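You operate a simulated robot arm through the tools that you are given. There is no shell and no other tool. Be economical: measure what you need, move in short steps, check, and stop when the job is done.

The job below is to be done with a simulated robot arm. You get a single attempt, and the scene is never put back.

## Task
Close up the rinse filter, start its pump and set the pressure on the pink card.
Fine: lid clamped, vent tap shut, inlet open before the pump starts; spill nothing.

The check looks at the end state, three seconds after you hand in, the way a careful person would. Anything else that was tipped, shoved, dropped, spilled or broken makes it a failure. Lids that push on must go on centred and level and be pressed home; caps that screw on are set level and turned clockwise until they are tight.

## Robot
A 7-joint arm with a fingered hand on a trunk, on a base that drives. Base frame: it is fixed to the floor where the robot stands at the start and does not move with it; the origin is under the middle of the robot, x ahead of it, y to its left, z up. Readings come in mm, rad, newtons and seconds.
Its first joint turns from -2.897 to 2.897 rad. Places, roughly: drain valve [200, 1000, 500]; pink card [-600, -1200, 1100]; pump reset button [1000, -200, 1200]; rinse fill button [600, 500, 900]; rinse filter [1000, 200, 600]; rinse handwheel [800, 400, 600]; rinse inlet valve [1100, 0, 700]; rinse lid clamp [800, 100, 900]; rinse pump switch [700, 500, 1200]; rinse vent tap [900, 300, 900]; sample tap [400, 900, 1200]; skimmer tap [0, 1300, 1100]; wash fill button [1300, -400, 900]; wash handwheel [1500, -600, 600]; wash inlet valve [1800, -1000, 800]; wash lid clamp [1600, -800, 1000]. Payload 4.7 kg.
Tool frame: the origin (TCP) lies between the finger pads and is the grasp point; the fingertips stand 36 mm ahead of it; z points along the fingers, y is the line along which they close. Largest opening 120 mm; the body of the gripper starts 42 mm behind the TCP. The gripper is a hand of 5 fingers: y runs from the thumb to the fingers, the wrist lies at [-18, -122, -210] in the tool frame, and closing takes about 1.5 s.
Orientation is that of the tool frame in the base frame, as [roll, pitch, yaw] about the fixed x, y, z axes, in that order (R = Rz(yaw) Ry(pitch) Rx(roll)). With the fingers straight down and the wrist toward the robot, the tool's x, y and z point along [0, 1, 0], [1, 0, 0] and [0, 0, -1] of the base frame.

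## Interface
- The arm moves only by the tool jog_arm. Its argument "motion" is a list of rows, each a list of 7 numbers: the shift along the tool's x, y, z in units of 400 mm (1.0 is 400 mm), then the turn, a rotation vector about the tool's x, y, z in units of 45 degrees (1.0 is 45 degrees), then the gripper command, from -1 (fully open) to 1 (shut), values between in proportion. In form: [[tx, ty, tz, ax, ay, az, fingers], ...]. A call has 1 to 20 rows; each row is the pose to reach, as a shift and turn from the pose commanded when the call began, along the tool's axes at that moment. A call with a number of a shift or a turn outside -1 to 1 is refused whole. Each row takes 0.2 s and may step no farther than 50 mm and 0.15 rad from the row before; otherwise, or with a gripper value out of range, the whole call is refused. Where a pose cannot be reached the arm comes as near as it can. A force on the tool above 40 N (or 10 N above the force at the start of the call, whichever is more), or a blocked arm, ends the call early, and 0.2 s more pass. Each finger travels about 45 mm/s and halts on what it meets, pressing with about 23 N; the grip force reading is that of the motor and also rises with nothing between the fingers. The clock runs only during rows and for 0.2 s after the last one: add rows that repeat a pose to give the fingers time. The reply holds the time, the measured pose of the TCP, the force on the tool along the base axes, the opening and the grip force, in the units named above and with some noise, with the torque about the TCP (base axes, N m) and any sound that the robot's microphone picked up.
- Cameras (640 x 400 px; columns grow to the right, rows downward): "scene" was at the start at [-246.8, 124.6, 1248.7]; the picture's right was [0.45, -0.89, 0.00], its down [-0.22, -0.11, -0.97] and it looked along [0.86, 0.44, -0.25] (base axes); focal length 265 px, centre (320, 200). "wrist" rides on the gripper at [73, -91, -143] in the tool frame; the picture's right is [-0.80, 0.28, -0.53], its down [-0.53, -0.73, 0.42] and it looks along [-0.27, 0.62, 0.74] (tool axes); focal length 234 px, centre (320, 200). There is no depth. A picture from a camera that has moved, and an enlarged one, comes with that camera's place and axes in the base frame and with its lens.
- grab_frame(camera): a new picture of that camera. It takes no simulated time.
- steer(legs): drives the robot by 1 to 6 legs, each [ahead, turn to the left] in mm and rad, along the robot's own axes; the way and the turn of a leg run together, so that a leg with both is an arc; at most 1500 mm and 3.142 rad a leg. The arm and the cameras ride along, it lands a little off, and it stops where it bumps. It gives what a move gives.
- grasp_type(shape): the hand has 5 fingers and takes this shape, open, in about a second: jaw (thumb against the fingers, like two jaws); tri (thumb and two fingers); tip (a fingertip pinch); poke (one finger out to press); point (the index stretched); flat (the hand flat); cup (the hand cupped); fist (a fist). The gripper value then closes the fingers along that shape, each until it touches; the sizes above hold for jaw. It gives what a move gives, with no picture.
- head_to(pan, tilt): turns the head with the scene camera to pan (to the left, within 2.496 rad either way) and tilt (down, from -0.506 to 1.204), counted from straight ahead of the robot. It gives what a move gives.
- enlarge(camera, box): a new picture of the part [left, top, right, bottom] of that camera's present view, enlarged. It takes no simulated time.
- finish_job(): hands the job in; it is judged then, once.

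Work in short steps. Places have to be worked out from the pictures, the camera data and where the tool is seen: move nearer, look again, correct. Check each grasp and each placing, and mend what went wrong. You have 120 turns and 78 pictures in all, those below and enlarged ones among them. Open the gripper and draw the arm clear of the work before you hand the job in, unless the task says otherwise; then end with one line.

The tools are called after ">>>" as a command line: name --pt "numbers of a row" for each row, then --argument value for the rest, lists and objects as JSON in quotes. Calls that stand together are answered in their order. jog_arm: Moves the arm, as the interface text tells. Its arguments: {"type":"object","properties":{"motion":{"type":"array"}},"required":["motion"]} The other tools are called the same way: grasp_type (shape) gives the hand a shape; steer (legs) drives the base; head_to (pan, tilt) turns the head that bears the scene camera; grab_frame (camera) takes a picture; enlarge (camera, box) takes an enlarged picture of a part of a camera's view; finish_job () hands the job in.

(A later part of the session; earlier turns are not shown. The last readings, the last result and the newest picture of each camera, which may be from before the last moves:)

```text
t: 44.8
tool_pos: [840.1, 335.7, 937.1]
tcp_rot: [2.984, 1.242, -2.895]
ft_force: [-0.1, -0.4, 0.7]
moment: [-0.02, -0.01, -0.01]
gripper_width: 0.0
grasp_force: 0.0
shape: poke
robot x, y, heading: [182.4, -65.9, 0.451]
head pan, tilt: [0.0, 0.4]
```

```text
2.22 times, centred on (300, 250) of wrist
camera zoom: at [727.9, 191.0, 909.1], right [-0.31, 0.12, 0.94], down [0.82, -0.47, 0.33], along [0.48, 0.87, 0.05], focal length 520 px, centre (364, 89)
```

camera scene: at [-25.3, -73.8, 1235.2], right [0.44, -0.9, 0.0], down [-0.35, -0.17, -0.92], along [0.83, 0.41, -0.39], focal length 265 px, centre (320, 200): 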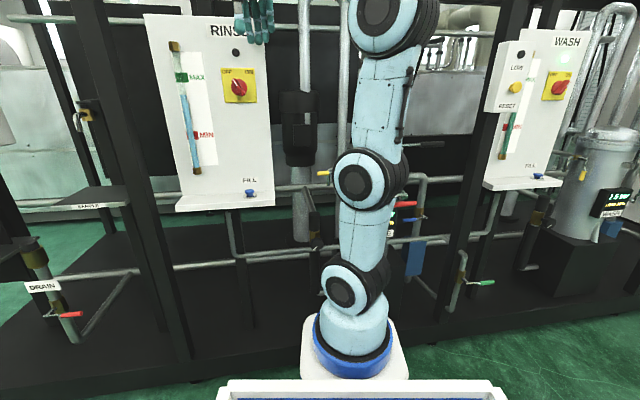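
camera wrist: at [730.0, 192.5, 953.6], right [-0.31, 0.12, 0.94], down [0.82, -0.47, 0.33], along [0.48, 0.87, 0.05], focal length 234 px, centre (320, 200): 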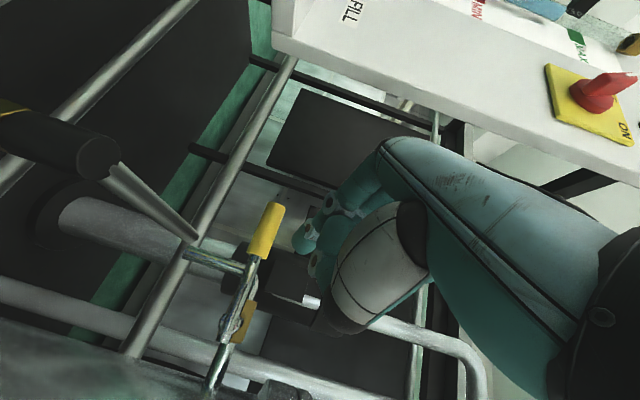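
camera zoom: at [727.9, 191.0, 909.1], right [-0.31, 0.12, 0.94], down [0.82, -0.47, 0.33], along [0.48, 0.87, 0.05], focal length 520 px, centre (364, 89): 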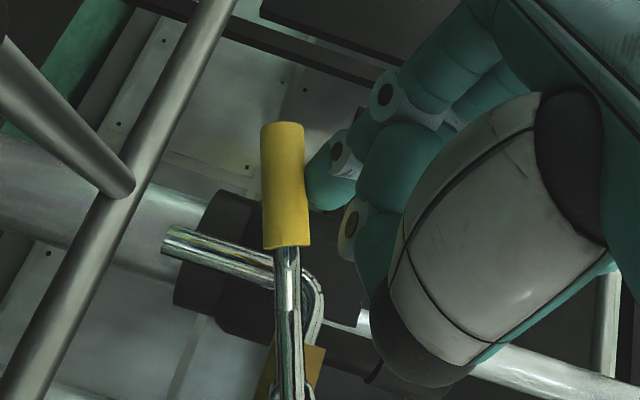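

The handle yields downward with little force. Follow the arc to vertical.

>>> jog_arm --pt "0.033 -0.009 0.011 0 0 0 -1" --pt "0.072 -0.026 0.025 0 0 0 -1" --pt "0.1035 -0.053 0.037 0 0 0 -1" --pt "0.13 -0.0895 0.048 0 0 0 -1" --pt "0.1435 -0.13 0.055 0 0 0 -1" --pt "0.147 -0.15 0.0575 0 0 0 -1"

>>> enlarge --camera "wrist" --box '[160, 140, 400, 360]'

```text
t: 46.2
tool_pos: [866.3, 284.8, 872.1]
tcp_rot: [2.983, 1.245, -2.892]
ft_force: [-6.5, 6.6, 2.4]
moment: [0.04, -0.07, 0.28]
gripper_width: 0.0
grasp_force: 0.0
shape: poke
robot x, y, heading: [180.1, -63.7, 0.46]
head pan, tilt: [0.0, 0.4]
```

```text
1.82 times, centred on (280, 250) of wrist
camera zoom: at [754.0, 140.4, 844.0], right [-0.31, 0.12, 0.94], down [0.82, -0.47, 0.33], along [0.48, 0.87, 0.05], focal length 426 px, centre (393, 109)
```

zoom: 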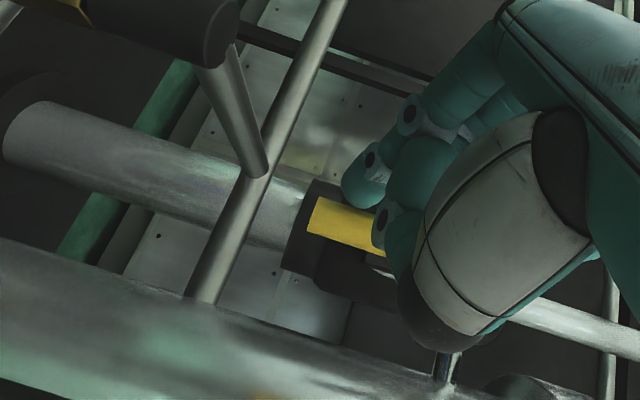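

Handle now hangs vertical. Nudge a bit further to feel the stop.

>>> jog_arm --pt "0 -0.01 0 0 0 0 -1" --pt "0 -0.02 0 0 0 0 -1" --pt "0 -0.03 0 0 0 0 -1"

```text
t: 47.0
tool_pos: [866.7, 278.5, 872.4]
tcp_rot: [2.982, 1.244, -2.887]
ft_force: [-17.8, 21.6, 4.9]
moment: [0.08, -0.11, 0.89]
gripper_width: 0.0
grasp_force: 0.0
shape: poke
robot x, y, heading: [177.1, -65.4, 0.466]
head pan, tilt: [0.0, 0.4]
stopped in row 3: the force on the tool passed its limit at 42 N (the readings are from after the stop); the commanded pose is now the measured one
```

Hard stop: vent is shut. Back off left, then retreat and look.

>>> jog_arm --pt "0 0.04 0 0 0 0 -1" --pt "0 0.07 -0.04 0 0 0 -1" --pt "-0.04 0.07 -0.15 0 0 0 -1" --pt "-0.08 0.07 -0.26 0 0 0 -1" --pt "-0.12 0.07 -0.36 0 0 0 -1"

>>> head_to --pan -0.1 --tilt 0.35

>>> grab_frame --camera "scene"

```text
t: 48.2
tool_pos: [748.5, 251.4, 960.0]
tcp_rot: [2.989, 1.242, -2.885]
ft_force: [0.4, 0.8, 0.0]
moment: [0.02, -0.03, -0.01]
gripper_width: 0.3
grasp_force: 0.1
shape: poke
robot x, y, heading: [179.3, -66.0, 0.456]
head pan, tilt: [0.0, 0.4]
```

```text
t: 48.9
tool_pos: [748.0, 254.3, 959.7]
tcp_rot: [2.984, 1.242, -2.889]
ft_force: [-0.9, -0.2, -0.1]
moment: [0.01, -0.01, 0.0]
gripper_width: 0.0
grasp_force: 0.2
shape: poke
robot x, y, heading: [179.4, -64.4, 0.457]
head pan, tilt: [-0.099, 0.351]
```

```text
41 pictures are left
camera scene: at [-65.0, -103.9, 1239.7], right [0.35, -0.94, 0.0], down [-0.32, -0.12, -0.94], along [0.88, 0.33, -0.34], focal length 265 px, centre (320, 200)
```

scene: 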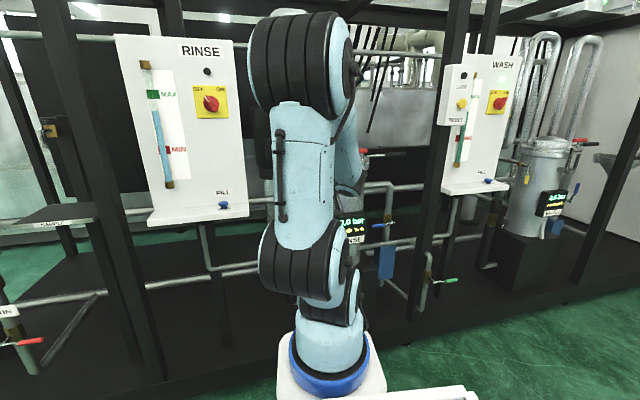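

The WASH filter is running – a good reference for closed clamp, shut vent and open inlet.

>>> enlarge --camera "scene" --box '[500, 120, 610, 225]'

>>> enlarge --camera "scene" --box '[345, 140, 425, 270]'

```text
3.81 times, centred on (555, 172) of scene
camera zoom: at [-65.0, -103.9, 1239.7], right [0.35, -0.94, 0.0], down [-0.32, -0.12, -0.94], along [0.88, 0.33, -0.34], focal length 1009 px, centre (-575, 305)
```

zoom: 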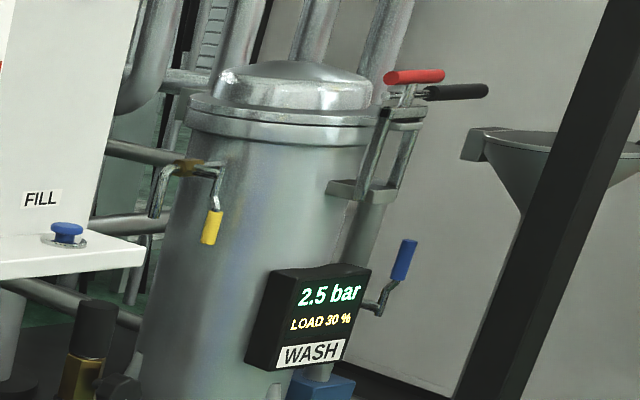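

```text
3.08 times, centred on (385, 205) of scene
camera zoom: at [-65.0, -103.9, 1239.7], right [0.35, -0.94, 0.0], down [-0.32, -0.12, -0.94], along [0.88, 0.33, -0.34], focal length 815 px, centre (120, 185)
```

zoom: 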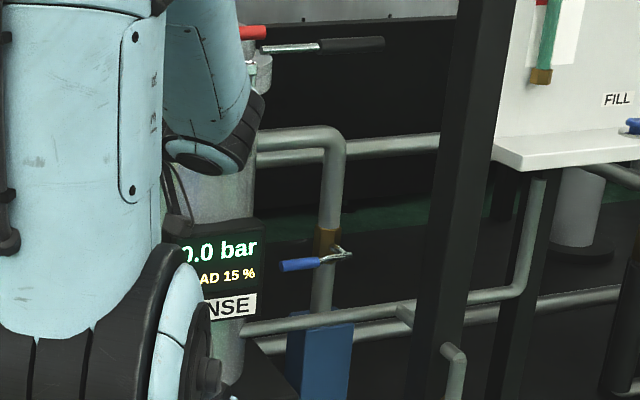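

Reference confirms: closed clamp upright (same as ours), shut vent handle hanging down, open inlet handle pointing UP. Inlet grip ≈[1085,33,700], pivot ≈[1130,-19,700]. I move the finger right and down, in front of the rack.

>>> jog_arm --pt "0.056 -0.089 0.024 0 0 0 -1" --pt "0.112 -0.179 0.048 0 0 0 -1" --pt "0.167 -0.268 0.072 0 0 0 -1" --pt "0.223 -0.357 0.096 0 0 0 -1" --pt "0.279 -0.447 0.12 0 0 0 -1" --pt "0.335 -0.536 0.144 0 0 0 -1" --pt "0.391 -0.625 0.168 0 0 0 -1" --pt "0.446 -0.714 0.192 0 0 0 -1" --pt "0.502 -0.804 0.216 0 0 0 -1" --pt "0.558 -0.893 0.24 0 0 0 -1"

>>> grab_frame --camera "wrist"

```text
t: 51.0
tool_pos: [903.4, -57.1, 701.8]
tcp_rot: [2.985, 1.244, -2.889]
ft_force: [0.1, -0.3, -1.1]
moment: [0.0, 0.03, 0.01]
gripper_width: 0.0
grasp_force: 0.1
shape: poke
robot x, y, heading: [177.4, -62.4, 0.457]
head pan, tilt: [-0.099, 0.351]
```

```text
38 pictures are left
camera wrist: at [791.4, -201.6, 674.3], right [-0.31, 0.12, 0.94], down [0.82, -0.47, 0.33], along [0.48, 0.88, 0.05], focal length 234 px, centre (320, 200)
```

wrist: 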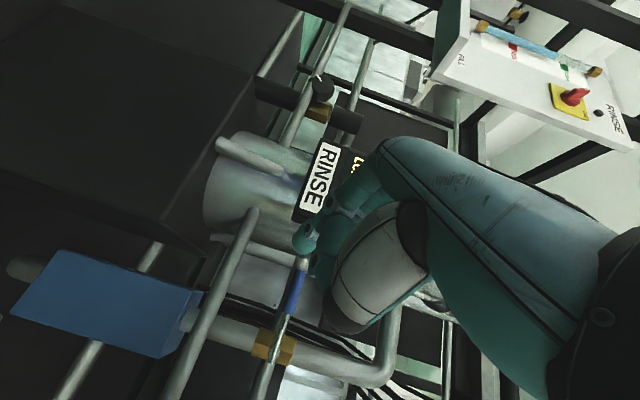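

Ray check gives grip ≈[1075,33,700], as computed. Drop a little and advance the finger beneath the grip.

>>> jog_arm --pt "0.071 -0.004 0.024 0 0 0 -1" --pt "0.045 0.002 0.12 0 0 0 -1" --pt "0.015 0.008 0.22 0 0 0 -1" --pt "-0.015 0.013 0.31 0 0 0 -1" --pt "-0.04 0.018 0.38 0 0 0 -1" --pt "-0.0675 0.024 0.446 0 0 0 -1"

>>> enlarge --camera "wrist" --box '[180, 150, 400, 350]'

```text
t: 52.5
tool_pos: [1059.9, 21.7, 670.6]
tcp_rot: [2.987, 1.243, -2.886]
ft_force: [0.1, 0.2, 0.0]
moment: [-0.02, -0.01, 0.02]
gripper_width: 0.0
grasp_force: 0.1
shape: poke
robot x, y, heading: [180.2, -67.2, 0.463]
head pan, tilt: [-0.099, 0.351]
```

```text
2.00 times, centred on (290, 250) of wrist
camera zoom: at [949.2, -122.9, 642.7], right [-0.31, 0.12, 0.94], down [0.82, -0.47, 0.33], along [0.48, 0.88, 0.05], focal length 468 px, centre (380, 100)
```

zoom: 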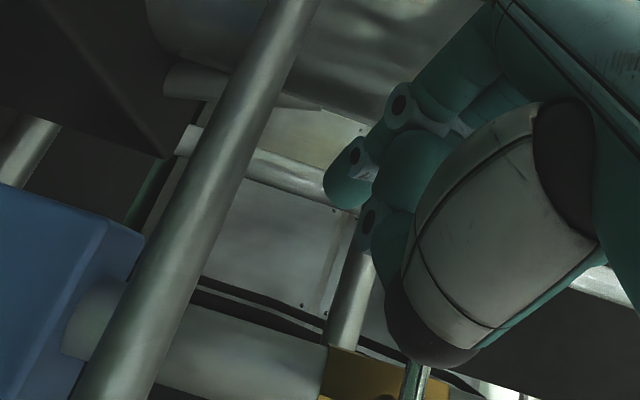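

Now lift along the arc to swing the blue handle upright.

>>> jog_arm --pt "-0.04 0.002 -0.0135 0 0 0 -1" --pt "-0.081 0.012 -0.0275 0 0 0 -1" --pt "-0.123 0.009 -0.041 0 0 0 -1" --pt "-0.164 -0.004 -0.054 0 0 0 -1" --pt "-0.199 -0.027 -0.064 0 0 0 -1" --pt "-0.23 -0.06 -0.072 0 0 0 -1" --pt "-0.249 -0.099 -0.076 0 0 0 -1" --pt "-0.255 -0.116 -0.077 0 0 0 -1"

>>> enlarge --camera "wrist" --box '[180, 150, 400, 350]'

```text
t: 54.2
tool_pos: [1084.5, -27.8, 778.3]
tcp_rot: [2.984, 1.247, -2.892]
ft_force: [0.9, 0.2, 0.5]
moment: [0.01, 0.02, -0.01]
gripper_width: 0.0
grasp_force: 0.0
shape: poke
robot x, y, heading: [180.3, -69.7, 0.459]
head pan, tilt: [-0.099, 0.351]
```

```text
2.00 times, centred on (290, 250) of wrist
camera zoom: at [972.2, -172.0, 750.2], right [-0.31, 0.12, 0.94], down [0.82, -0.47, 0.33], along [0.48, 0.88, 0.05], focal length 468 px, centre (380, 100)
```

zoom: 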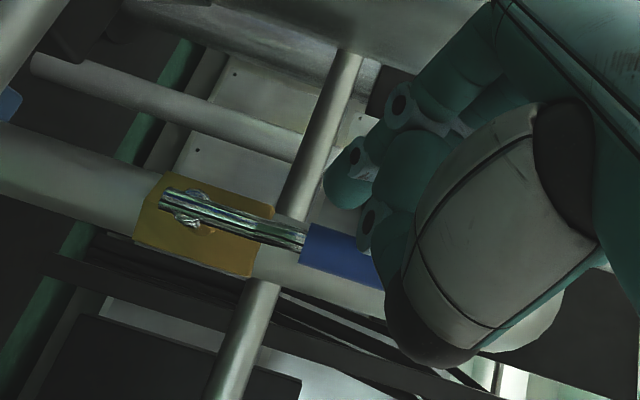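

Handle almost upright; nudge on to the stop.

>>> jog_arm --pt "0 -0.012 0 0 0 0 -1" --pt "0 -0.024 0 0 0 0 -1" --pt "0 -0.036 0 0 0 0 -1" --pt "0 -0.048 0 0 0 0 -1"

>>> enlarge --camera "wrist" --box '[180, 150, 400, 350]'

```text
t: 55.2
tool_pos: [1090.1, -41.3, 777.0]
tcp_rot: [2.986, 1.243, -2.883]
ft_force: [-26.1, 23.2, 7.9]
moment: [0.2, -0.24, 1.03]
gripper_width: 0.1
grasp_force: 0.2
shape: poke
robot x, y, heading: [180.1, -70.0, 0.455]
head pan, tilt: [-0.099, 0.351]
```

```text
2.00 times, centred on (290, 250) of wrist
camera zoom: at [978.7, -186.3, 748.7], right [-0.31, 0.12, 0.94], down [0.82, -0.46, 0.33], along [0.47, 0.88, 0.05], focal length 468 px, centre (380, 100)
```

zoom: 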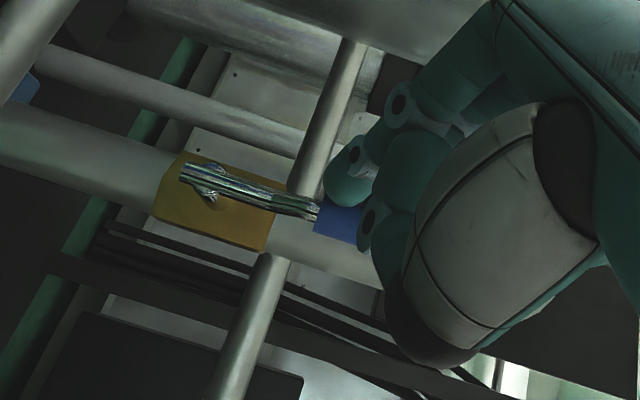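

Stop reached at 36 N: inlet open. Back off and retreat, then travel up and left toward the pump switch.

>>> jog_arm --pt "0 0.03 0 0 0 0 -1" --pt "0 0.05 -0.06 0 0 0 -1" --pt "0 0.05 -0.16 0 0 0 -1" --pt "0 0.05 -0.26 0 0 0 -1" --pt "0 0.05 -0.36 0 0 0 -1" --pt "0 0.05 -0.46 0 0 0 -1" --pt "0 0.05 -0.57 0 0 0 -1"

>>> jog_arm --pt "-0.041 0.096 -0.019 0 0 0 -1" --pt "-0.082 0.192 -0.039 0 0 0 -1" --pt "-0.123 0.288 -0.058 0 0 0 -1" --pt "-0.164 0.383 -0.078 0 0 0 -1" --pt "-0.206 0.479 -0.097 0 0 0 -1" --pt "-0.247 0.575 -0.117 0 0 0 -1" --pt "-0.288 0.671 -0.136 0 0 0 -1" --pt "-0.329 0.767 -0.156 0 0 0 -1" --pt "-0.37 0.8625 -0.175 0 0 0 -1"

>>> jog_arm --pt "-0.041 0.096 -0.019 0 0 0 -1" --pt "-0.082 0.192 -0.039 0 0 0 -1" --pt "-0.123 0.288 -0.058 0 0 0 -1" --pt "-0.164 0.383 -0.078 0 0 0 -1" --pt "-0.206 0.479 -0.097 0 0 0 -1" --pt "-0.247 0.575 -0.117 0 0 0 -1" --pt "-0.288 0.65 -0.136 0 0 0 -1"

>>> grab_frame --camera "wrist"

>>> head_to --pan 0.05 --tilt 0.35

>>> grab_frame --camera "scene"

```text
t: 56.9
tool_pos: [883.6, -111.7, 850.5]
tcp_rot: [2.989, 1.243, -2.884]
ft_force: [0.6, 0.0, 1.1]
moment: [-0.02, -0.02, 0.01]
gripper_width: 0.1
grasp_force: 0.0
shape: poke
robot x, y, heading: [178.6, -66.7, 0.457]
head pan, tilt: [-0.099, 0.351]
```

```text
t: 58.9
tool_pos: [735.7, 190.4, 1030.0]
tcp_rot: [2.977, 1.243, -2.896]
ft_force: [-0.1, 0.0, 0.1]
moment: [0.01, 0.02, -0.03]
gripper_width: 0.0
grasp_force: 0.1
shape: poke
robot x, y, heading: [177.1, -68.6, 0.455]
head pan, tilt: [-0.099, 0.351]
```

```text
t: 60.5
tool_pos: [627.4, 414.9, 1158.6]
tcp_rot: [2.956, 1.237, -2.914]
ft_force: [-0.8, 0.1, 0.2]
moment: [-0.01, 0.01, 0.07]
gripper_width: 0.1
grasp_force: 0.0
shape: poke
out of reach, approached as far as the arm can: row 7
robot x, y, heading: [181.4, -70.2, 0.46]
head pan, tilt: [-0.099, 0.351]
```

```text
34 pictures are left
camera wrist: at [515.4, 269.7, 1130.7], right [-0.31, 0.11, 0.95], down [0.82, -0.47, 0.32], along [0.48, 0.88, 0.05], focal length 234 px, centre (320, 200)
```

wrist: 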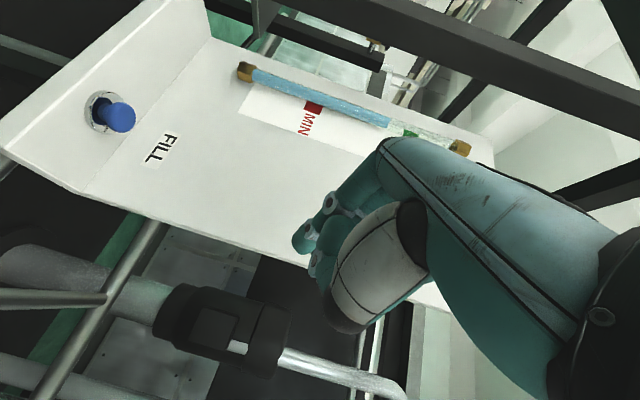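

```text
t: 61.1
tool_pos: [627.5, 415.3, 1157.3]
tcp_rot: [2.955, 1.232, -2.916]
ft_force: [0.1, -0.1, 0.3]
moment: [-0.02, -0.01, -0.02]
gripper_width: 0.0
grasp_force: 0.0
shape: poke
robot x, y, heading: [180.7, -67.5, 0.456]
head pan, tilt: [0.051, 0.351]
```

```text
33 pictures are left
camera scene: at [-70.9, -91.2, 1239.7], right [0.49, -0.87, 0.0], down [-0.3, -0.17, -0.94], along [0.82, 0.46, -0.34], focal length 265 px, centre (320, 200)
```

scene: 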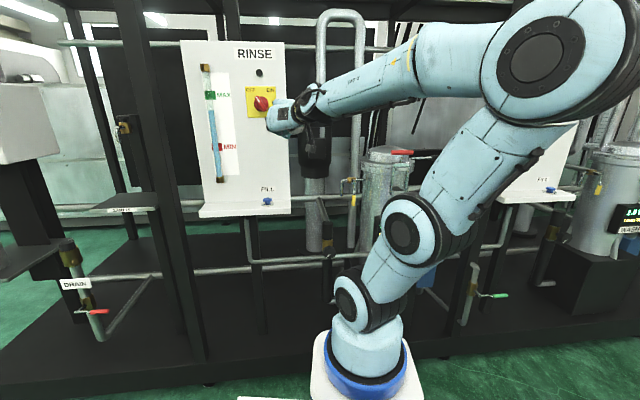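

Clear view of the clamp and switch. Zoom on both.

>>> enlarge --camera "scene" --box '[330, 135, 430, 205]'

>>> enlarge --camera "scene" --box '[240, 60, 310, 130]'

```text
5.71 times, centred on (380, 170) of scene
camera zoom: at [-70.9, -91.2, 1239.7], right [0.49, -0.87, 0.0], down [-0.3, -0.17, -0.94], along [0.82, 0.46, -0.34], focal length 1514 px, centre (-23, 371)
```

zoom: 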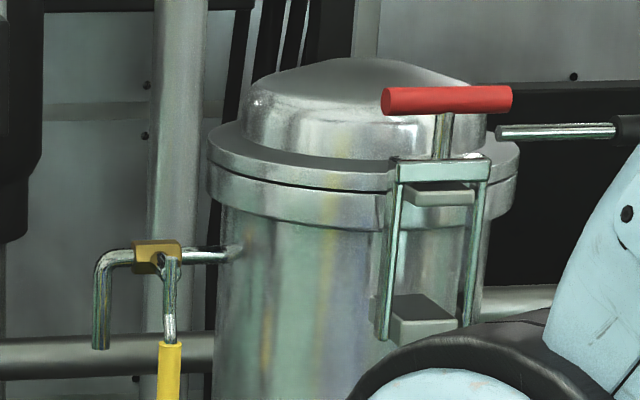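

```text
5.71 times, centred on (275, 95) of scene
camera zoom: at [-70.9, -91.2, 1239.7], right [0.49, -0.87, 0.0], down [-0.3, -0.17, -0.94], along [0.82, 0.46, -0.34], focal length 1514 px, centre (577, 800)
```

zoom: 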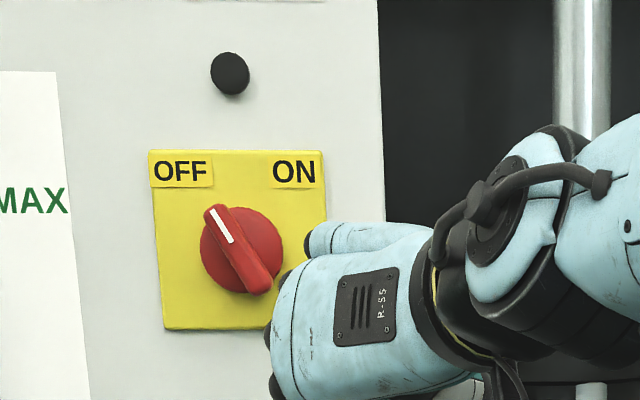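

Clamp bar sits on the lug and the vent hangs down – same as WASH. Switch knob ≈[645,525,1237], bar pointing to OFF. I back the robot 120 mm for reach and view the knob by the wrist camera.

>>> steer --legs '[[-120, 0]]'

>>> jog_arm --pt "-0.03 0.06 -0.01 0 0 0 -1" --pt "-0.06 0.12 -0.02 0 0 0 -1" --pt "-0.1 0.16 -0.03 0 0 0 -1" --pt "-0.15 0.18 -0.02 0 0 0 -1"

>>> grab_frame --camera "wrist"

```text
t: 62.4
tool_pos: [524.3, 363.3, 1157.9]
tcp_rot: [2.983, 1.243, -2.887]
ft_force: [0.3, 0.0, 0.3]
moment: [-0.01, -0.01, -0.01]
gripper_width: 0.0
grasp_force: 0.0
shape: poke
robot x, y, heading: [75.0, -114.9, 0.456]
head pan, tilt: [0.051, 0.351]
```

```text
t: 63.4
tool_pos: [506.5, 432.3, 1219.3]
tcp_rot: [2.988, 1.242, -2.881]
ft_force: [0.4, -0.3, -0.3]
moment: [0.0, -0.01, -0.01]
gripper_width: 0.0
grasp_force: 0.1
shape: poke
out of reach, approached as far as the arm can: row 1, 2
robot x, y, heading: [80.7, -119.4, 0.452]
head pan, tilt: [0.051, 0.351]
```

```text
30 pictures are left
camera wrist: at [395.2, 285.8, 1192.0], right [-0.31, 0.12, 0.94], down [0.82, -0.46, 0.33], along [0.48, 0.88, 0.05], focal length 234 px, centre (320, 200)
```

wrist: 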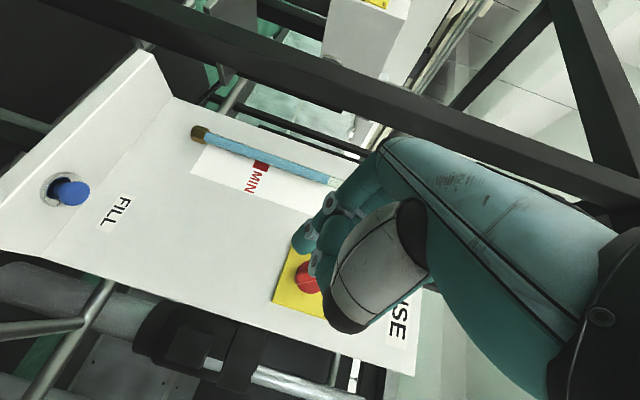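

Knob estimate ≈[654,530,1235]. Bring the fingertip to ~40 mm in front of it, left of the bar.

>>> jog_arm --pt "-0.06 0.08 0.02 0 0 0 -1" --pt "-0.11 0.14 0.08 0 0 0 -1" --pt "-0.147 0.164 0.15 0 0 0 -1" --pt "-0.147 0.164 0.209 0 0 0 -1"

>>> enlarge --camera "scene" --box '[220, 40, 340, 140]'

>>> enlarge --camera "wrist" --box '[220, 160, 420, 340]'

```text
t: 64.4
tool_pos: [573.5, 527.4, 1254.1]
tcp_rot: [2.986, 1.242, -2.884]
ft_force: [-0.6, -0.2, 0.9]
moment: [-0.02, 0.05, 0.02]
gripper_width: 0.0
grasp_force: 0.1
shape: poke
robot x, y, heading: [75.3, -120.0, 0.454]
head pan, tilt: [0.051, 0.351]
```

```text
4.00 times, centred on (280, 90) of scene
camera zoom: at [-175.3, -142.2, 1239.7], right [0.48, -0.88, 0.0], down [-0.3, -0.17, -0.94], along [0.82, 0.45, -0.34], focal length 1060 px, centre (480, 640)
```

zoom: 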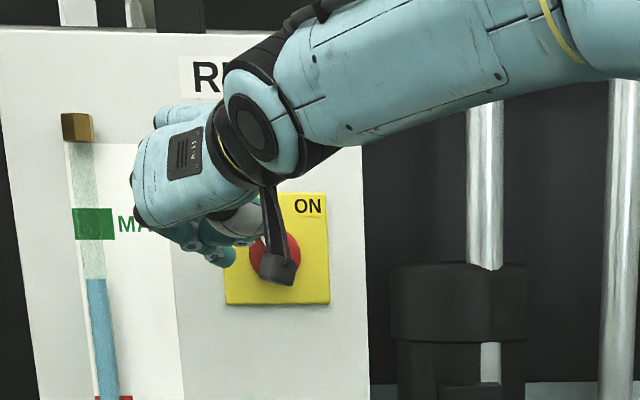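

```text
2.22 times, centred on (320, 250) of wrist
camera zoom: at [461.3, 381.8, 1226.4], right [-0.31, 0.12, 0.94], down [0.82, -0.46, 0.33], along [0.48, 0.88, 0.05], focal length 520 px, centre (320, 89)
```

zoom: 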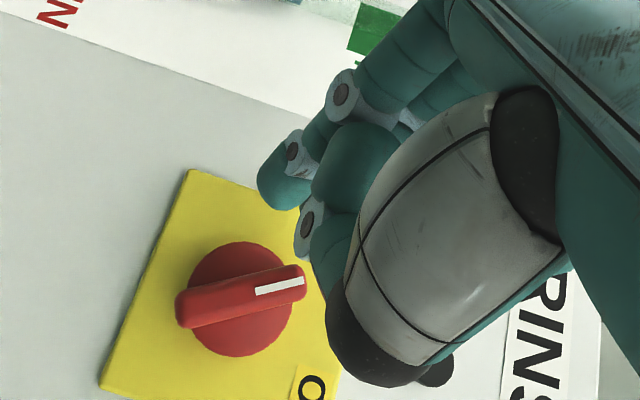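

Bar is 38° left of vertical; fingertip is ~40 mm before it and just left of it. Shift a few mm left/down and advance ~47 mm so the tip stands beside the bar.

>>> jog_arm --pt "0.007 0.013 0.0 0 0 0 -1" --pt "-0.005 0.015 0.04 0 0 0 -1" --pt "-0.017 0.018 0.08 0 0 0 -1" --pt "-0.029 0.02 0.112 0 0 0 -1"

>>> enlarge --camera "wrist" --box '[220, 160, 420, 340]'

```text
t: 65.4
tool_pos: [610.7, 553.3, 1252.9]
tcp_rot: [2.983, 1.244, -2.887]
ft_force: [0.9, -0.5, 0.6]
moment: [0.01, 0.04, 0.03]
gripper_width: 0.1
grasp_force: 0.0
shape: poke
robot x, y, heading: [74.1, -116.4, 0.456]
head pan, tilt: [0.051, 0.351]
```

```text
2.22 times, centred on (320, 250) of wrist
camera zoom: at [498.8, 408.5, 1224.6], right [-0.31, 0.12, 0.94], down [0.82, -0.46, 0.33], along [0.48, 0.88, 0.05], focal length 520 px, centre (320, 89)
```

zoom: 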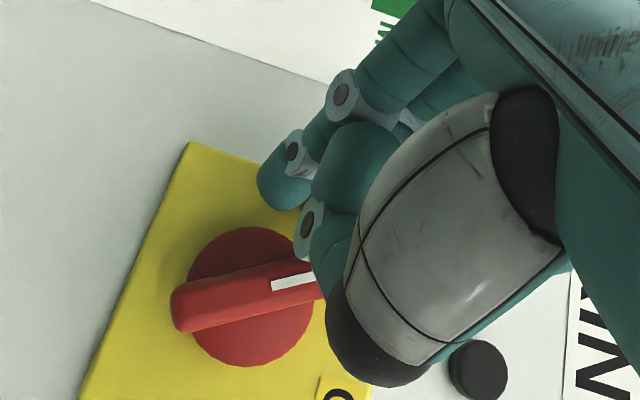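

Size growth shows the knob is deeper, ≈[686,561,1236]; tip is ~37 mm short of the disk. Shift 9 mm left and go 29 mm further.

>>> jog_arm --pt "0 0.023 0 0 0 0 -1" --pt "-0.011 0.026 0.034 0 0 0 -1" --pt "-0.022 0.028 0.068 0 0 0 -1"

>>> enlarge --camera "wrist" --box '[220, 160, 420, 340]'

>>> enlarge --camera "scene" --box '[250, 70, 320, 130]'

```text
t: 66.0
tool_pos: [610.7, 568.5, 1252.4]
tcp_rot: [2.983, 1.236, -2.881]
ft_force: [-22.4, -21.0, -0.9]
moment: [0.07, -0.08, -0.58]
gripper_width: 0.0
grasp_force: 0.1
shape: poke
robot x, y, heading: [75.7, -113.9, 0.459]
head pan, tilt: [0.051, 0.351]
stopped in row 3: the force on the tool passed its limit at 62 N (the readings are from after the stop); the commanded pose is now the measured one
```

```text
2.22 times, centred on (320, 250) of wrist
camera zoom: at [500.3, 422.8, 1225.5], right [-0.31, 0.12, 0.94], down [0.83, -0.46, 0.33], along [0.47, 0.88, 0.05], focal length 520 px, centre (320, 89)
```

zoom: 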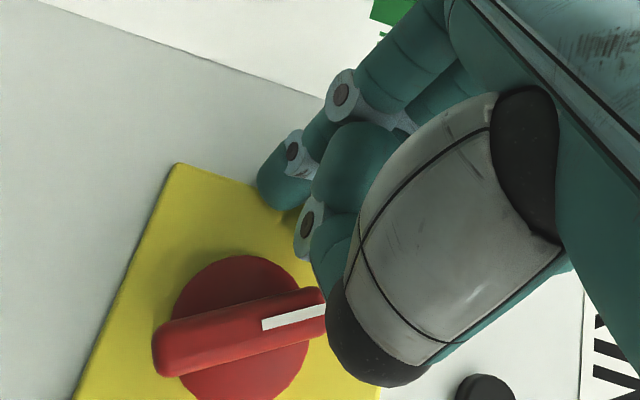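

```text
6.67 times, centred on (285, 100) of scene
camera zoom: at [-176.5, -144.0, 1239.4], right [0.49, -0.87, 0.0], down [-0.3, -0.17, -0.94], along [0.82, 0.46, -0.34], focal length 1766 px, centre (553, 867)
```

zoom: 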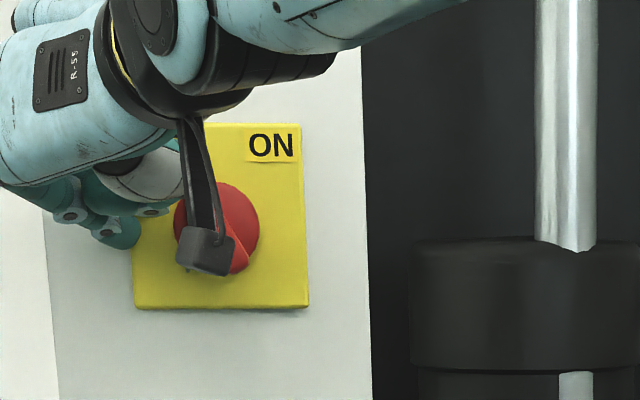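

The fingertip touched the plate (tip reaches farther than assumed), ~50 mm left of the knob. Back off 7 mm and sweep right/up against the bar's upper end.

>>> jog_arm --pt "0.0055 -0.001 -0.0165 0 0 0 -1" --pt "-0.004 -0.04 -0.017 0 0 0 -1" --pt "-0.012 -0.054 -0.019 0 0 0 -1" --pt "-0.032 -0.064 -0.025 0 0 0 -1" --pt "-0.052 -0.0755 -0.031 0 0 0 -1"

>>> enlarge --camera "wrist" --box '[220, 160, 420, 340]'

```text
t: 67.2
tool_pos: [621.6, 539.4, 1274.3]
tcp_rot: [2.987, 1.238, -2.879]
ft_force: [-5.6, -0.4, -2.6]
moment: [0.06, 0.1, 0.01]
gripper_width: 0.0
grasp_force: 0.1
shape: poke
robot x, y, heading: [78.0, -115.4, 0.456]
head pan, tilt: [0.051, 0.351]
```

```text
2.22 times, centred on (320, 250) of wrist
camera zoom: at [511.0, 392.9, 1246.7], right [-0.31, 0.12, 0.94], down [0.82, -0.46, 0.33], along [0.47, 0.88, 0.04], focal length 520 px, centre (320, 89)
```

zoom: 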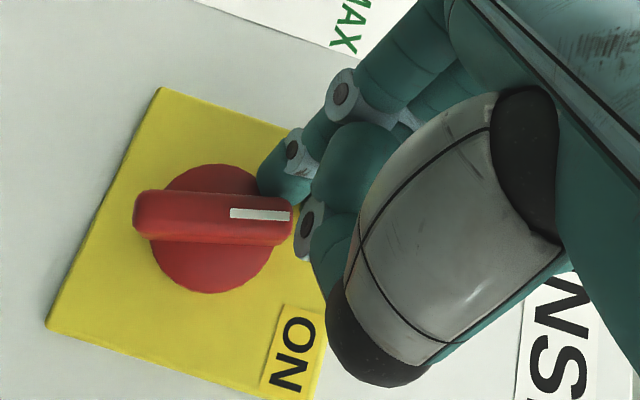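

Bar has turned about halfway to vertical. Continue the arc toward ON.

>>> jog_arm --pt "-0.0175 -0.014 -0.005 0 0 0 -1" --pt "-0.031 -0.0345 -0.008 0 0 0 -1" --pt "-0.037 -0.0565 -0.009 0 0 0 -1" --pt "-0.038 -0.068 -0.008 0 0 0 -1"

>>> enlarge --camera "wrist" --box '[200, 140, 420, 340]'

```text
t: 68.2
tool_pos: [635.3, 515.7, 1288.4]
tcp_rot: [2.98, 1.239, -2.885]
ft_force: [-1.9, 3.6, 3.9]
moment: [0.12, -0.03, 0.11]
gripper_width: 0.2
grasp_force: 0.0
shape: poke
robot x, y, heading: [78.4, -116.4, 0.455]
head pan, tilt: [0.051, 0.351]
```

```text
2.00 times, centred on (310, 240) of wrist
camera zoom: at [523.6, 368.8, 1261.0], right [-0.31, 0.12, 0.94], down [0.83, -0.46, 0.33], along [0.47, 0.88, 0.05], focal length 468 px, centre (340, 120)
```

zoom: 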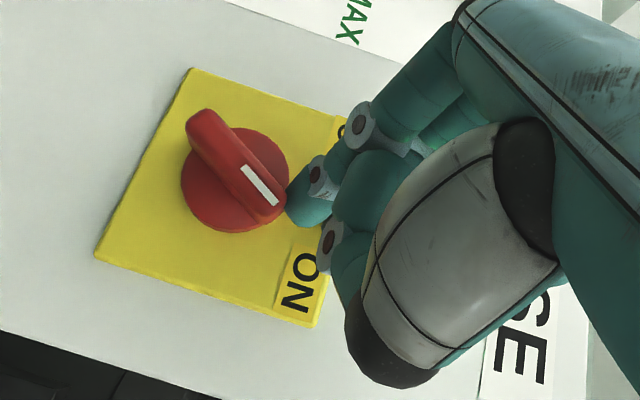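

Bar now points 38° right (mirror of OFF). A small nudge to confirm the stop.

>>> jog_arm --pt "0.004 -0.01 0 0 0 0 -1" --pt "0.008 -0.02 0 0 0 0 -1"

>>> grab_frame --camera "scene"

```text
t: 68.8
tool_pos: [634.5, 506.2, 1287.6]
tcp_rot: [2.97, 1.242, -2.895]
ft_force: [-4.9, 20.7, 28.0]
moment: [1.15, -0.4, 0.56]
gripper_width: 0.2
grasp_force: 0.1
shape: poke
robot x, y, heading: [76.3, -116.7, 0.46]
head pan, tilt: [0.051, 0.351]
```

```text
22 pictures are left
camera scene: at [-176.1, -142.8, 1239.5], right [0.49, -0.87, 0.0], down [-0.3, -0.17, -0.94], along [0.82, 0.46, -0.34], focal length 265 px, centre (320, 200)
```

scene: 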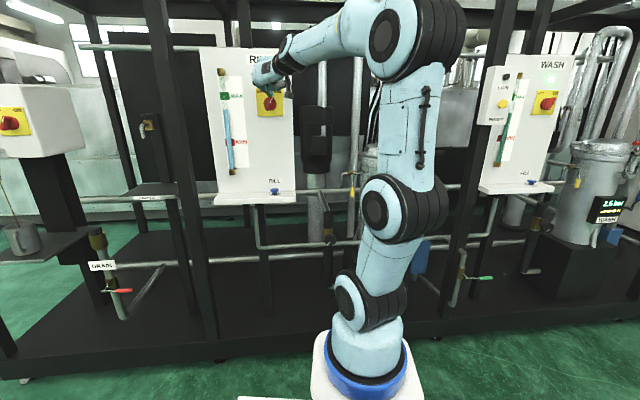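

Stop felt at 35 N: switch is ON. Ease off, retract the hand ~220 mm, then shift the robot right so the display is visible past the arm and the handwheel is in reach.

>>> jog_arm --pt "-0.01 0.02 -0.01 0 0 0 -1" --pt "0.02 0.01 -0.11 0 0 0 -1" --pt "0.055 0 -0.22 0 0 0 -1" --pt "0.09 -0.01 -0.32 0 0 0 -1" --pt "0.12 -0.02 -0.42 0 0 0 -1" --pt "0.15 -0.03 -0.51 0 0 0 -1"

>>> steer --legs '[[0, -0.75], [260, 0], [0, 0.75]]'

>>> head_to --pan 0.05 --tilt 0.5

>>> grab_frame --camera "scene"

```text
t: 70.2
tool_pos: [446.9, 412.2, 1291.8]
tcp_rot: [2.993, 1.238, -2.873]
ft_force: [0.6, 0.1, -0.8]
moment: [-0.05, -0.04, -0.03]
gripper_width: 0.0
grasp_force: 0.1
shape: poke
robot x, y, heading: [72.9, -116.9, 0.454]
head pan, tilt: [0.051, 0.351]
```

```text
t: 76.0
tool_pos: [695.9, 339.7, 1292.4]
tcp_rot: [2.988, 1.236, -2.876]
ft_force: [0.2, 0.0, -0.4]
moment: [0.02, 0.02, 0.03]
gripper_width: 0.0
grasp_force: 0.1
shape: poke
robot x, y, heading: [322.9, -191.3, 0.457]
head pan, tilt: [0.051, 0.351]
```

```text
t: 76.7
tool_pos: [696.6, 339.0, 1292.9]
tcp_rot: [2.987, 1.237, -2.877]
ft_force: [0.2, 0.1, 0.1]
moment: [0.01, 0.01, -0.03]
gripper_width: 0.3
grasp_force: 0.0
shape: poke
robot x, y, heading: [321.6, -188.0, 0.464]
head pan, tilt: [0.051, 0.499]
```

```text
21 pictures are left
camera scene: at [72.1, -217.5, 1226.1], right [0.49, -0.87, 0.0], down [-0.42, -0.23, -0.88], along [0.77, 0.43, -0.48], focal length 265 px, centre (320, 200)
```

scene: 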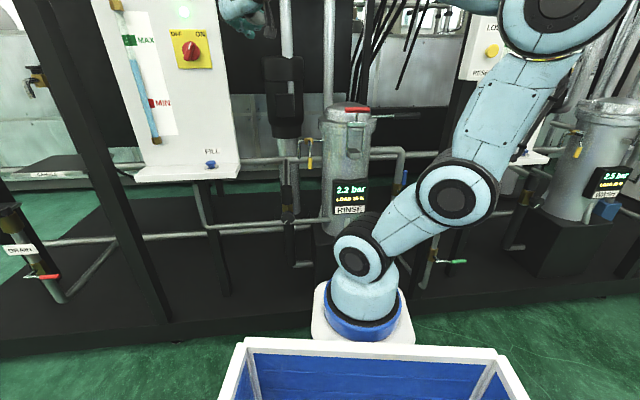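

Pump is running: 2.2 bar. Zoom on the handwheel.

>>> enlarge --camera "scene" --box '[260, 160, 380, 250]'

```text
4.44 times, centred on (320, 205) of scene
camera zoom: at [72.1, -217.5, 1226.1], right [0.49, -0.87, 0.0], down [-0.42, -0.23, -0.88], along [0.77, 0.43, -0.48], focal length 1178 px, centre (320, 178)
```

zoom: 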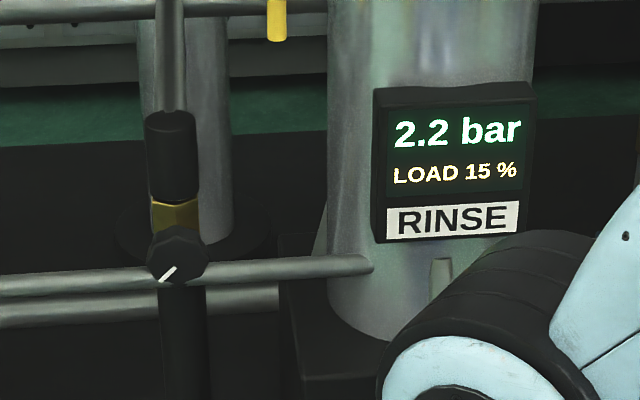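

Handwheel ≈[838,374,618], ~59 mm wide, axis toward robot. Set jaw, move right a bit and descend in front of it.

>>> grasp_type --shape "jaw"

>>> jog_arm --pt "0.094 -0.03 0.032 0 0 0 -1" --pt "0.188 -0.06 0.064 0 0 0 -1" --pt "0.282 -0.09 0.096 0 0 0 -1" --pt "0.376 -0.11 0.128 0 0 0 -1" --pt "0.47 -0.115 0.16 0 0 0 -1" --pt "0.565 -0.115 0.19 0 0 0 -1" --pt "0.659 -0.115 0.222 0 0 0 -1" --pt "0.753 -0.115 0.254 0 0 0 -1"

>>> jog_arm --pt "0.094 -0.01 0.032 0 0 0 -1" --pt "0.188 -0.02 0.064 0 0 0 -1" --pt "0.282 -0.03 0.096 0 0 0 -1" --pt "0.376 -0.04 0.128 0 0 0 -1" --pt "0.47 -0.045 0.16 0 0 0 -1" --pt "0.565 -0.05 0.19 0 0 0 -1" --pt "0.659 -0.055 0.222 0 0 0 -1" --pt "0.753 -0.06 0.254 0 0 0 -1"

```text
t: 77.6
tool_pos: [696.0, 339.3, 1292.9]
tcp_rot: [2.986, 1.238, -2.878]
ft_force: [-0.4, 0.8, 0.1]
moment: [-0.03, 0.01, 0.01]
gripper_width: 119.9
grasp_force: 0.0
shape: jaw
robot x, y, heading: [327.8, -191.8, 0.459]
head pan, tilt: [0.051, 0.499]
```

```text
t: 79.4
tool_pos: [703.0, 310.3, 972.1]
tcp_rot: [2.988, 1.237, -2.878]
ft_force: [0.5, 0.1, 0.3]
moment: [0.03, 0.06, -0.04]
gripper_width: 119.8
grasp_force: 0.0
shape: jaw
robot x, y, heading: [325.4, -191.1, 0.463]
head pan, tilt: [0.051, 0.499]
```

```text
t: 81.2
tool_pos: [710.1, 303.1, 651.2]
tcp_rot: [2.988, 1.234, -2.874]
ft_force: [-0.2, -1.1, -3.6]
moment: [0.2, -0.3, 0.08]
gripper_width: 119.9
grasp_force: 0.1
shape: jaw
robot x, y, heading: [326.7, -189.1, 0.455]
head pan, tilt: [0.051, 0.499]
```

In place ~150 mm short of the knob. Level the hand (18° up) and look.

>>> jog_arm --pt "0 0 0 0 -0.13 0 -1" --pt "0 0 0 0 -0.26 0 -1" --pt "0 0 0 0 -0.4 0 -1"

>>> grab_frame --camera "wrist"

```text
t: 82.0
tool_pos: [708.3, 304.1, 651.7]
tcp_rot: [1.826, 1.52, 2.237]
ft_force: [-0.3, -1.0, 0.7]
moment: [-0.02, -0.02, 0.0]
gripper_width: 119.8
grasp_force: 0.1
shape: jaw
robot x, y, heading: [324.5, -191.4, 0.459]
head pan, tilt: [0.051, 0.499]
```

```text
19 pictures are left
camera wrist: at [610.2, 165.4, 577.8], right [-0.57, 0.01, 0.82], down [0.7, -0.52, 0.49], along [0.44, 0.85, 0.29], focal length 234 px, centre (320, 200)
```

wrist: 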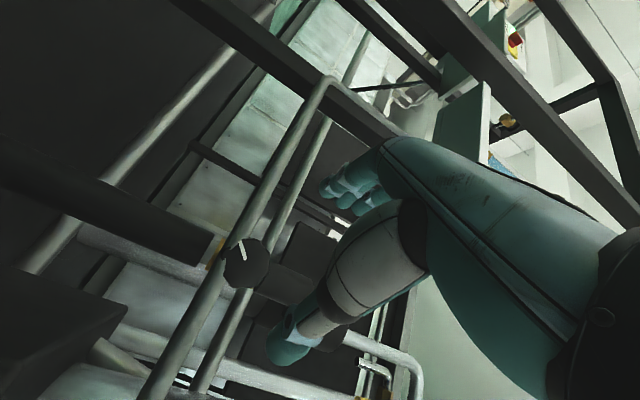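

Knob ray agrees: ≈[838,369,621]. Advance in line, watching force.

>>> jog_arm --pt "0.03 0.006 0.08 0 0 0 -1" --pt "0.06 0.012 0.16 0 0 0 -1" --pt "0.0765 0.0175 0.22 0 0 0 -1" --pt "0.0765 0.0175 0.27 0 0 0 -1"

>>> grab_frame --camera "wrist"

```text
t: 83.2
tool_pos: [775.4, 392.1, 723.2]
tcp_rot: [1.068, 1.327, 1.464]
ft_force: [0.8, 0.4, -1.7]
moment: [0.06, -0.1, -0.03]
gripper_width: 120.1
grasp_force: 0.1
shape: jaw
out of reach, approached as far as the arm can: row 2, 3, 4
robot x, y, heading: [325.2, -188.6, 0.46]
head pan, tilt: [0.051, 0.499]
stopped in row 4: the arm was blocked; the commanded pose is now the measured one
```

```text
18 pictures are left
camera wrist: at [679.8, 275.4, 616.7], right [-0.61, -0.14, 0.78], down [0.66, -0.63, 0.41], along [0.43, 0.77, 0.48], focal length 234 px, centre (320, 200)
```

wrist: 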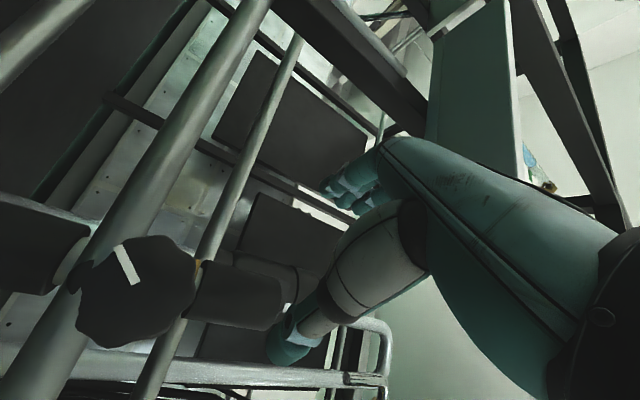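

That level posture isn't reachable here; the arm drifted up beside the knob without touching. Retreat, restore the 18°-down posture, and back the robot up 130 mm.

>>> jog_arm --pt "-0.012 -0.005 -0.09 0 0 0 -1" --pt "-0.024 -0.01 -0.18 0 0 0 -1" --pt "-0.036 -0.014 -0.272 0 0 0 -1" --pt "-0.036 -0.014 -0.272 0.009 0.139 -0.051 -1" --pt "-0.036 -0.014 -0.272 0.018 0.278 -0.102 -1" --pt "-0.036 -0.014 -0.272 0.027 0.418 -0.154 -1" --pt "-0.036 -0.014 -0.272 0.036 0.557 -0.205 -1"

>>> steer --legs '[[-130, 0]]'

```text
t: 84.8
tool_pos: [675.3, 344.1, 723.3]
tcp_rot: [2.978, 1.244, -2.9]
ft_force: [0.1, 0.4, 0.1]
moment: [-0.02, 0.01, 0.04]
gripper_width: 120.0
grasp_force: 0.0
shape: jaw
robot x, y, heading: [323.6, -187.2, 0.459]
head pan, tilt: [0.051, 0.499]
```

```text
t: 86.0
tool_pos: [566.4, 289.3, 723.0]
tcp_rot: [2.981, 1.244, -2.897]
ft_force: [-0.2, -0.7, -0.4]
moment: [-0.01, 0.02, 0.02]
gripper_width: 119.8
grasp_force: 0.1
shape: jaw
robot x, y, heading: [211.6, -244.1, 0.456]
head pan, tilt: [0.051, 0.499]
```

>>> jog_arm --pt "0.005 -0.02 0.11 0 0 0 -1" --pt "0.01 -0.04 0.22 0 0 0 -1" --pt "0.015 -0.06 0.33 0 0 0 -1" --pt "0.02 -0.08 0.43 0 0 0 -1" --pt "0.0235 -0.0875 0.512 0 0 0 -1"

>>> grab_frame --camera "wrist"

```text
t: 87.2
tool_pos: [680.4, 364.1, 660.5]
tcp_rot: [3.025, 1.251, -2.91]
ft_force: [0.2, 0.8, -0.5]
moment: [0.0, 0.01, -0.02]
gripper_width: 119.8
grasp_force: 0.1
shape: jaw
out of reach, approached as far as the arm can: row 2, 3, 4, 5
robot x, y, heading: [211.8, -244.0, 0.458]
head pan, tilt: [0.051, 0.499]
```

```text
17 pictures are left
camera wrist: at [561.3, 224.7, 633.4], right [-0.32, 0.15, 0.94], down [0.79, -0.51, 0.34], along [0.53, 0.85, 0.05], focal length 234 px, centre (320, 200)
```

wrist: 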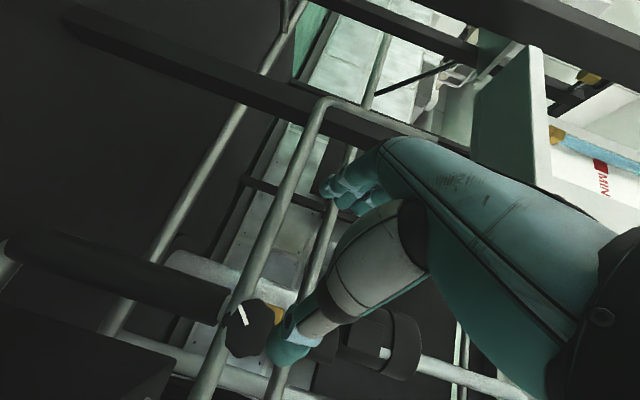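

The wrist-right posture can't serve a target on the left. By symmetry, wrist-left (hand rolled the other way) should. Retreat upward and roll the hand 180° in free space.

>>> jog_arm --pt "-0.05 0.004 -0.1 0 0 0 -1" --pt "-0.13 0.008 -0.18 0 0 0 -1" --pt "-0.23 0.012 -0.24 0 0 0 -1" --pt "-0.34 0.016 -0.28 0 0 0 -1" --pt "-0.45 0.02 -0.33 0 0 0 -1" --pt "-0.56 0.024 -0.38 0 0 0 -1" --pt "-0.67 0.028 -0.43 0 0 0 -1" --pt "-0.775 0.032 -0.48 0 0 0 -1" --pt "-0.878 0.035 -0.5275 0 0 0 -1"

>>> jog_arm --pt "0 0 0 0 0 0.18 -1" --pt "0 0 0 0 0 0.36 -1" --pt "0 0 0 0 0 0.54 -1" --pt "0 0 0 0 0 0.7 -1" --pt "0 0 0 0 0 0.86 -1" --pt "0 0 0 0 0 1 -1"

>>> jog_arm --pt "0 0 0 0 0 0.18 -1" --pt "0 0 0 0 0 0.36 -1" --pt "0 0 0 0 0 0.54 -1" --pt "0 0 0 0 0 0.7 -1" --pt "0 0 0 0 0 0.86 -1" --pt "0 0 0 0 0 1 -1"

```text
t: 89.2
tool_pos: [599.9, 335.3, 1059.5]
tcp_rot: [3.024, 1.249, -2.911]
ft_force: [-0.1, -0.2, -0.3]
moment: [0.02, -0.03, -0.01]
gripper_width: 119.9
grasp_force: 0.0
shape: jaw
robot x, y, heading: [214.6, -246.6, 0.459]
head pan, tilt: [0.051, 0.499]
```

```text
t: 90.6
tool_pos: [599.8, 335.9, 1059.7]
tcp_rot: [1.991, 0.699, 2.207]
ft_force: [0.8, -0.3, 0.5]
moment: [0.0, 0.05, -0.01]
gripper_width: 119.8
grasp_force: 0.1
shape: jaw
robot x, y, heading: [213.0, -243.3, 0.456]
head pan, tilt: [0.051, 0.499]
```

```text
t: 92.0
tool_pos: [599.4, 336.1, 1060.6]
tcp_rot: [1.887, -0.039, 1.913]
ft_force: [-0.1, 0.5, 0.6]
moment: [-0.04, -0.01, 0.02]
gripper_width: 120.0
grasp_force: 0.0
shape: jaw
robot x, y, heading: [215.3, -242.1, 0.462]
head pan, tilt: [0.051, 0.499]
```

Now y is up; continue rolling the same way toward y = right.

>>> jog_arm --pt "0 0 0 0 0 0.18 -1" --pt "0 0 0 0 0 0.36 -1" --pt "0 0 0 0 0 0.54 -1" --pt "0 0 0 0 0 0.7 -1" --pt "0 0 0 0 0 0.86 -1" --pt "0 0 0 0 0 1 -1"

>>> jog_arm --pt "0 0 0 0 0 0.18 -1" --pt "0 0 0 0 0 0.36 -1" --pt "0 0 0 0 0 0.54 -1" --pt "0 0 0 0 0 0.7 -1" --pt "0 0 0 0 0 0.86 -1" --pt "0 0 0 0 0 1 -1"

```text
t: 93.4
tool_pos: [598.7, 335.7, 1060.1]
tcp_rot: [2.024, -0.772, 1.597]
ft_force: [0.1, 0.3, -0.2]
moment: [0.01, -0.02, 0.0]
gripper_width: 120.2
grasp_force: 0.0
shape: jaw
robot x, y, heading: [214.9, -244.7, 0.457]
head pan, tilt: [0.051, 0.499]
```

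```text
t: 94.8
tool_pos: [613.2, 367.0, 1130.5]
tcp_rot: [-3.067, -1.237, 0.273]
ft_force: [-1.3, -0.4, 0.3]
moment: [0.01, 0.04, -0.02]
gripper_width: 120.0
grasp_force: 0.0
shape: jaw
out of reach, approached as far as the arm can: row 4, 5, 6
robot x, y, heading: [213.5, -242.9, 0.46]
head pan, tilt: [0.051, 0.499]
```

Posture y = right achieved. Descend vertically in it.

>>> jog_arm --pt "-0.105 0.003 0.036 0 0 0 -1" --pt "-0.21 0.005 0.073 0 0 0 -1" --pt "-0.315 0.008 0.109 0 0 0 -1" --pt "-0.42 0.011 0.145 0 0 0 -1" --pt "-0.525 0.013 0.182 0 0 0 -1" --pt "-0.63 0.016 0.218 0 0 0 -1" --pt "-0.735 0.019 0.254 0 0 0 -1" --pt "-0.84 0.021 0.291 0 0 0 -1" --pt "-0.945 0.024 0.327 0 0 0 -1"

```text
t: 96.7
tool_pos: [679.6, 478.3, 1025.0]
tcp_rot: [-3.125, -1.197, 0.359]
ft_force: [-27.1, -26.6, 9.7]
moment: [0.06, 1.11, 2.85]
gripper_width: 120.0
grasp_force: 0.0
shape: jaw
out of reach, approached as far as the arm can: row 1, 2, 3, 4, 5, 6, 7, 8, 9
robot x, y, heading: [212.3, -241.5, 0.46]
head pan, tilt: [0.051, 0.499]
stopped in row 9: the force on the tool passed its limit at 434 N (the readings are from after the stop); the commanded pose is now the measured one
```

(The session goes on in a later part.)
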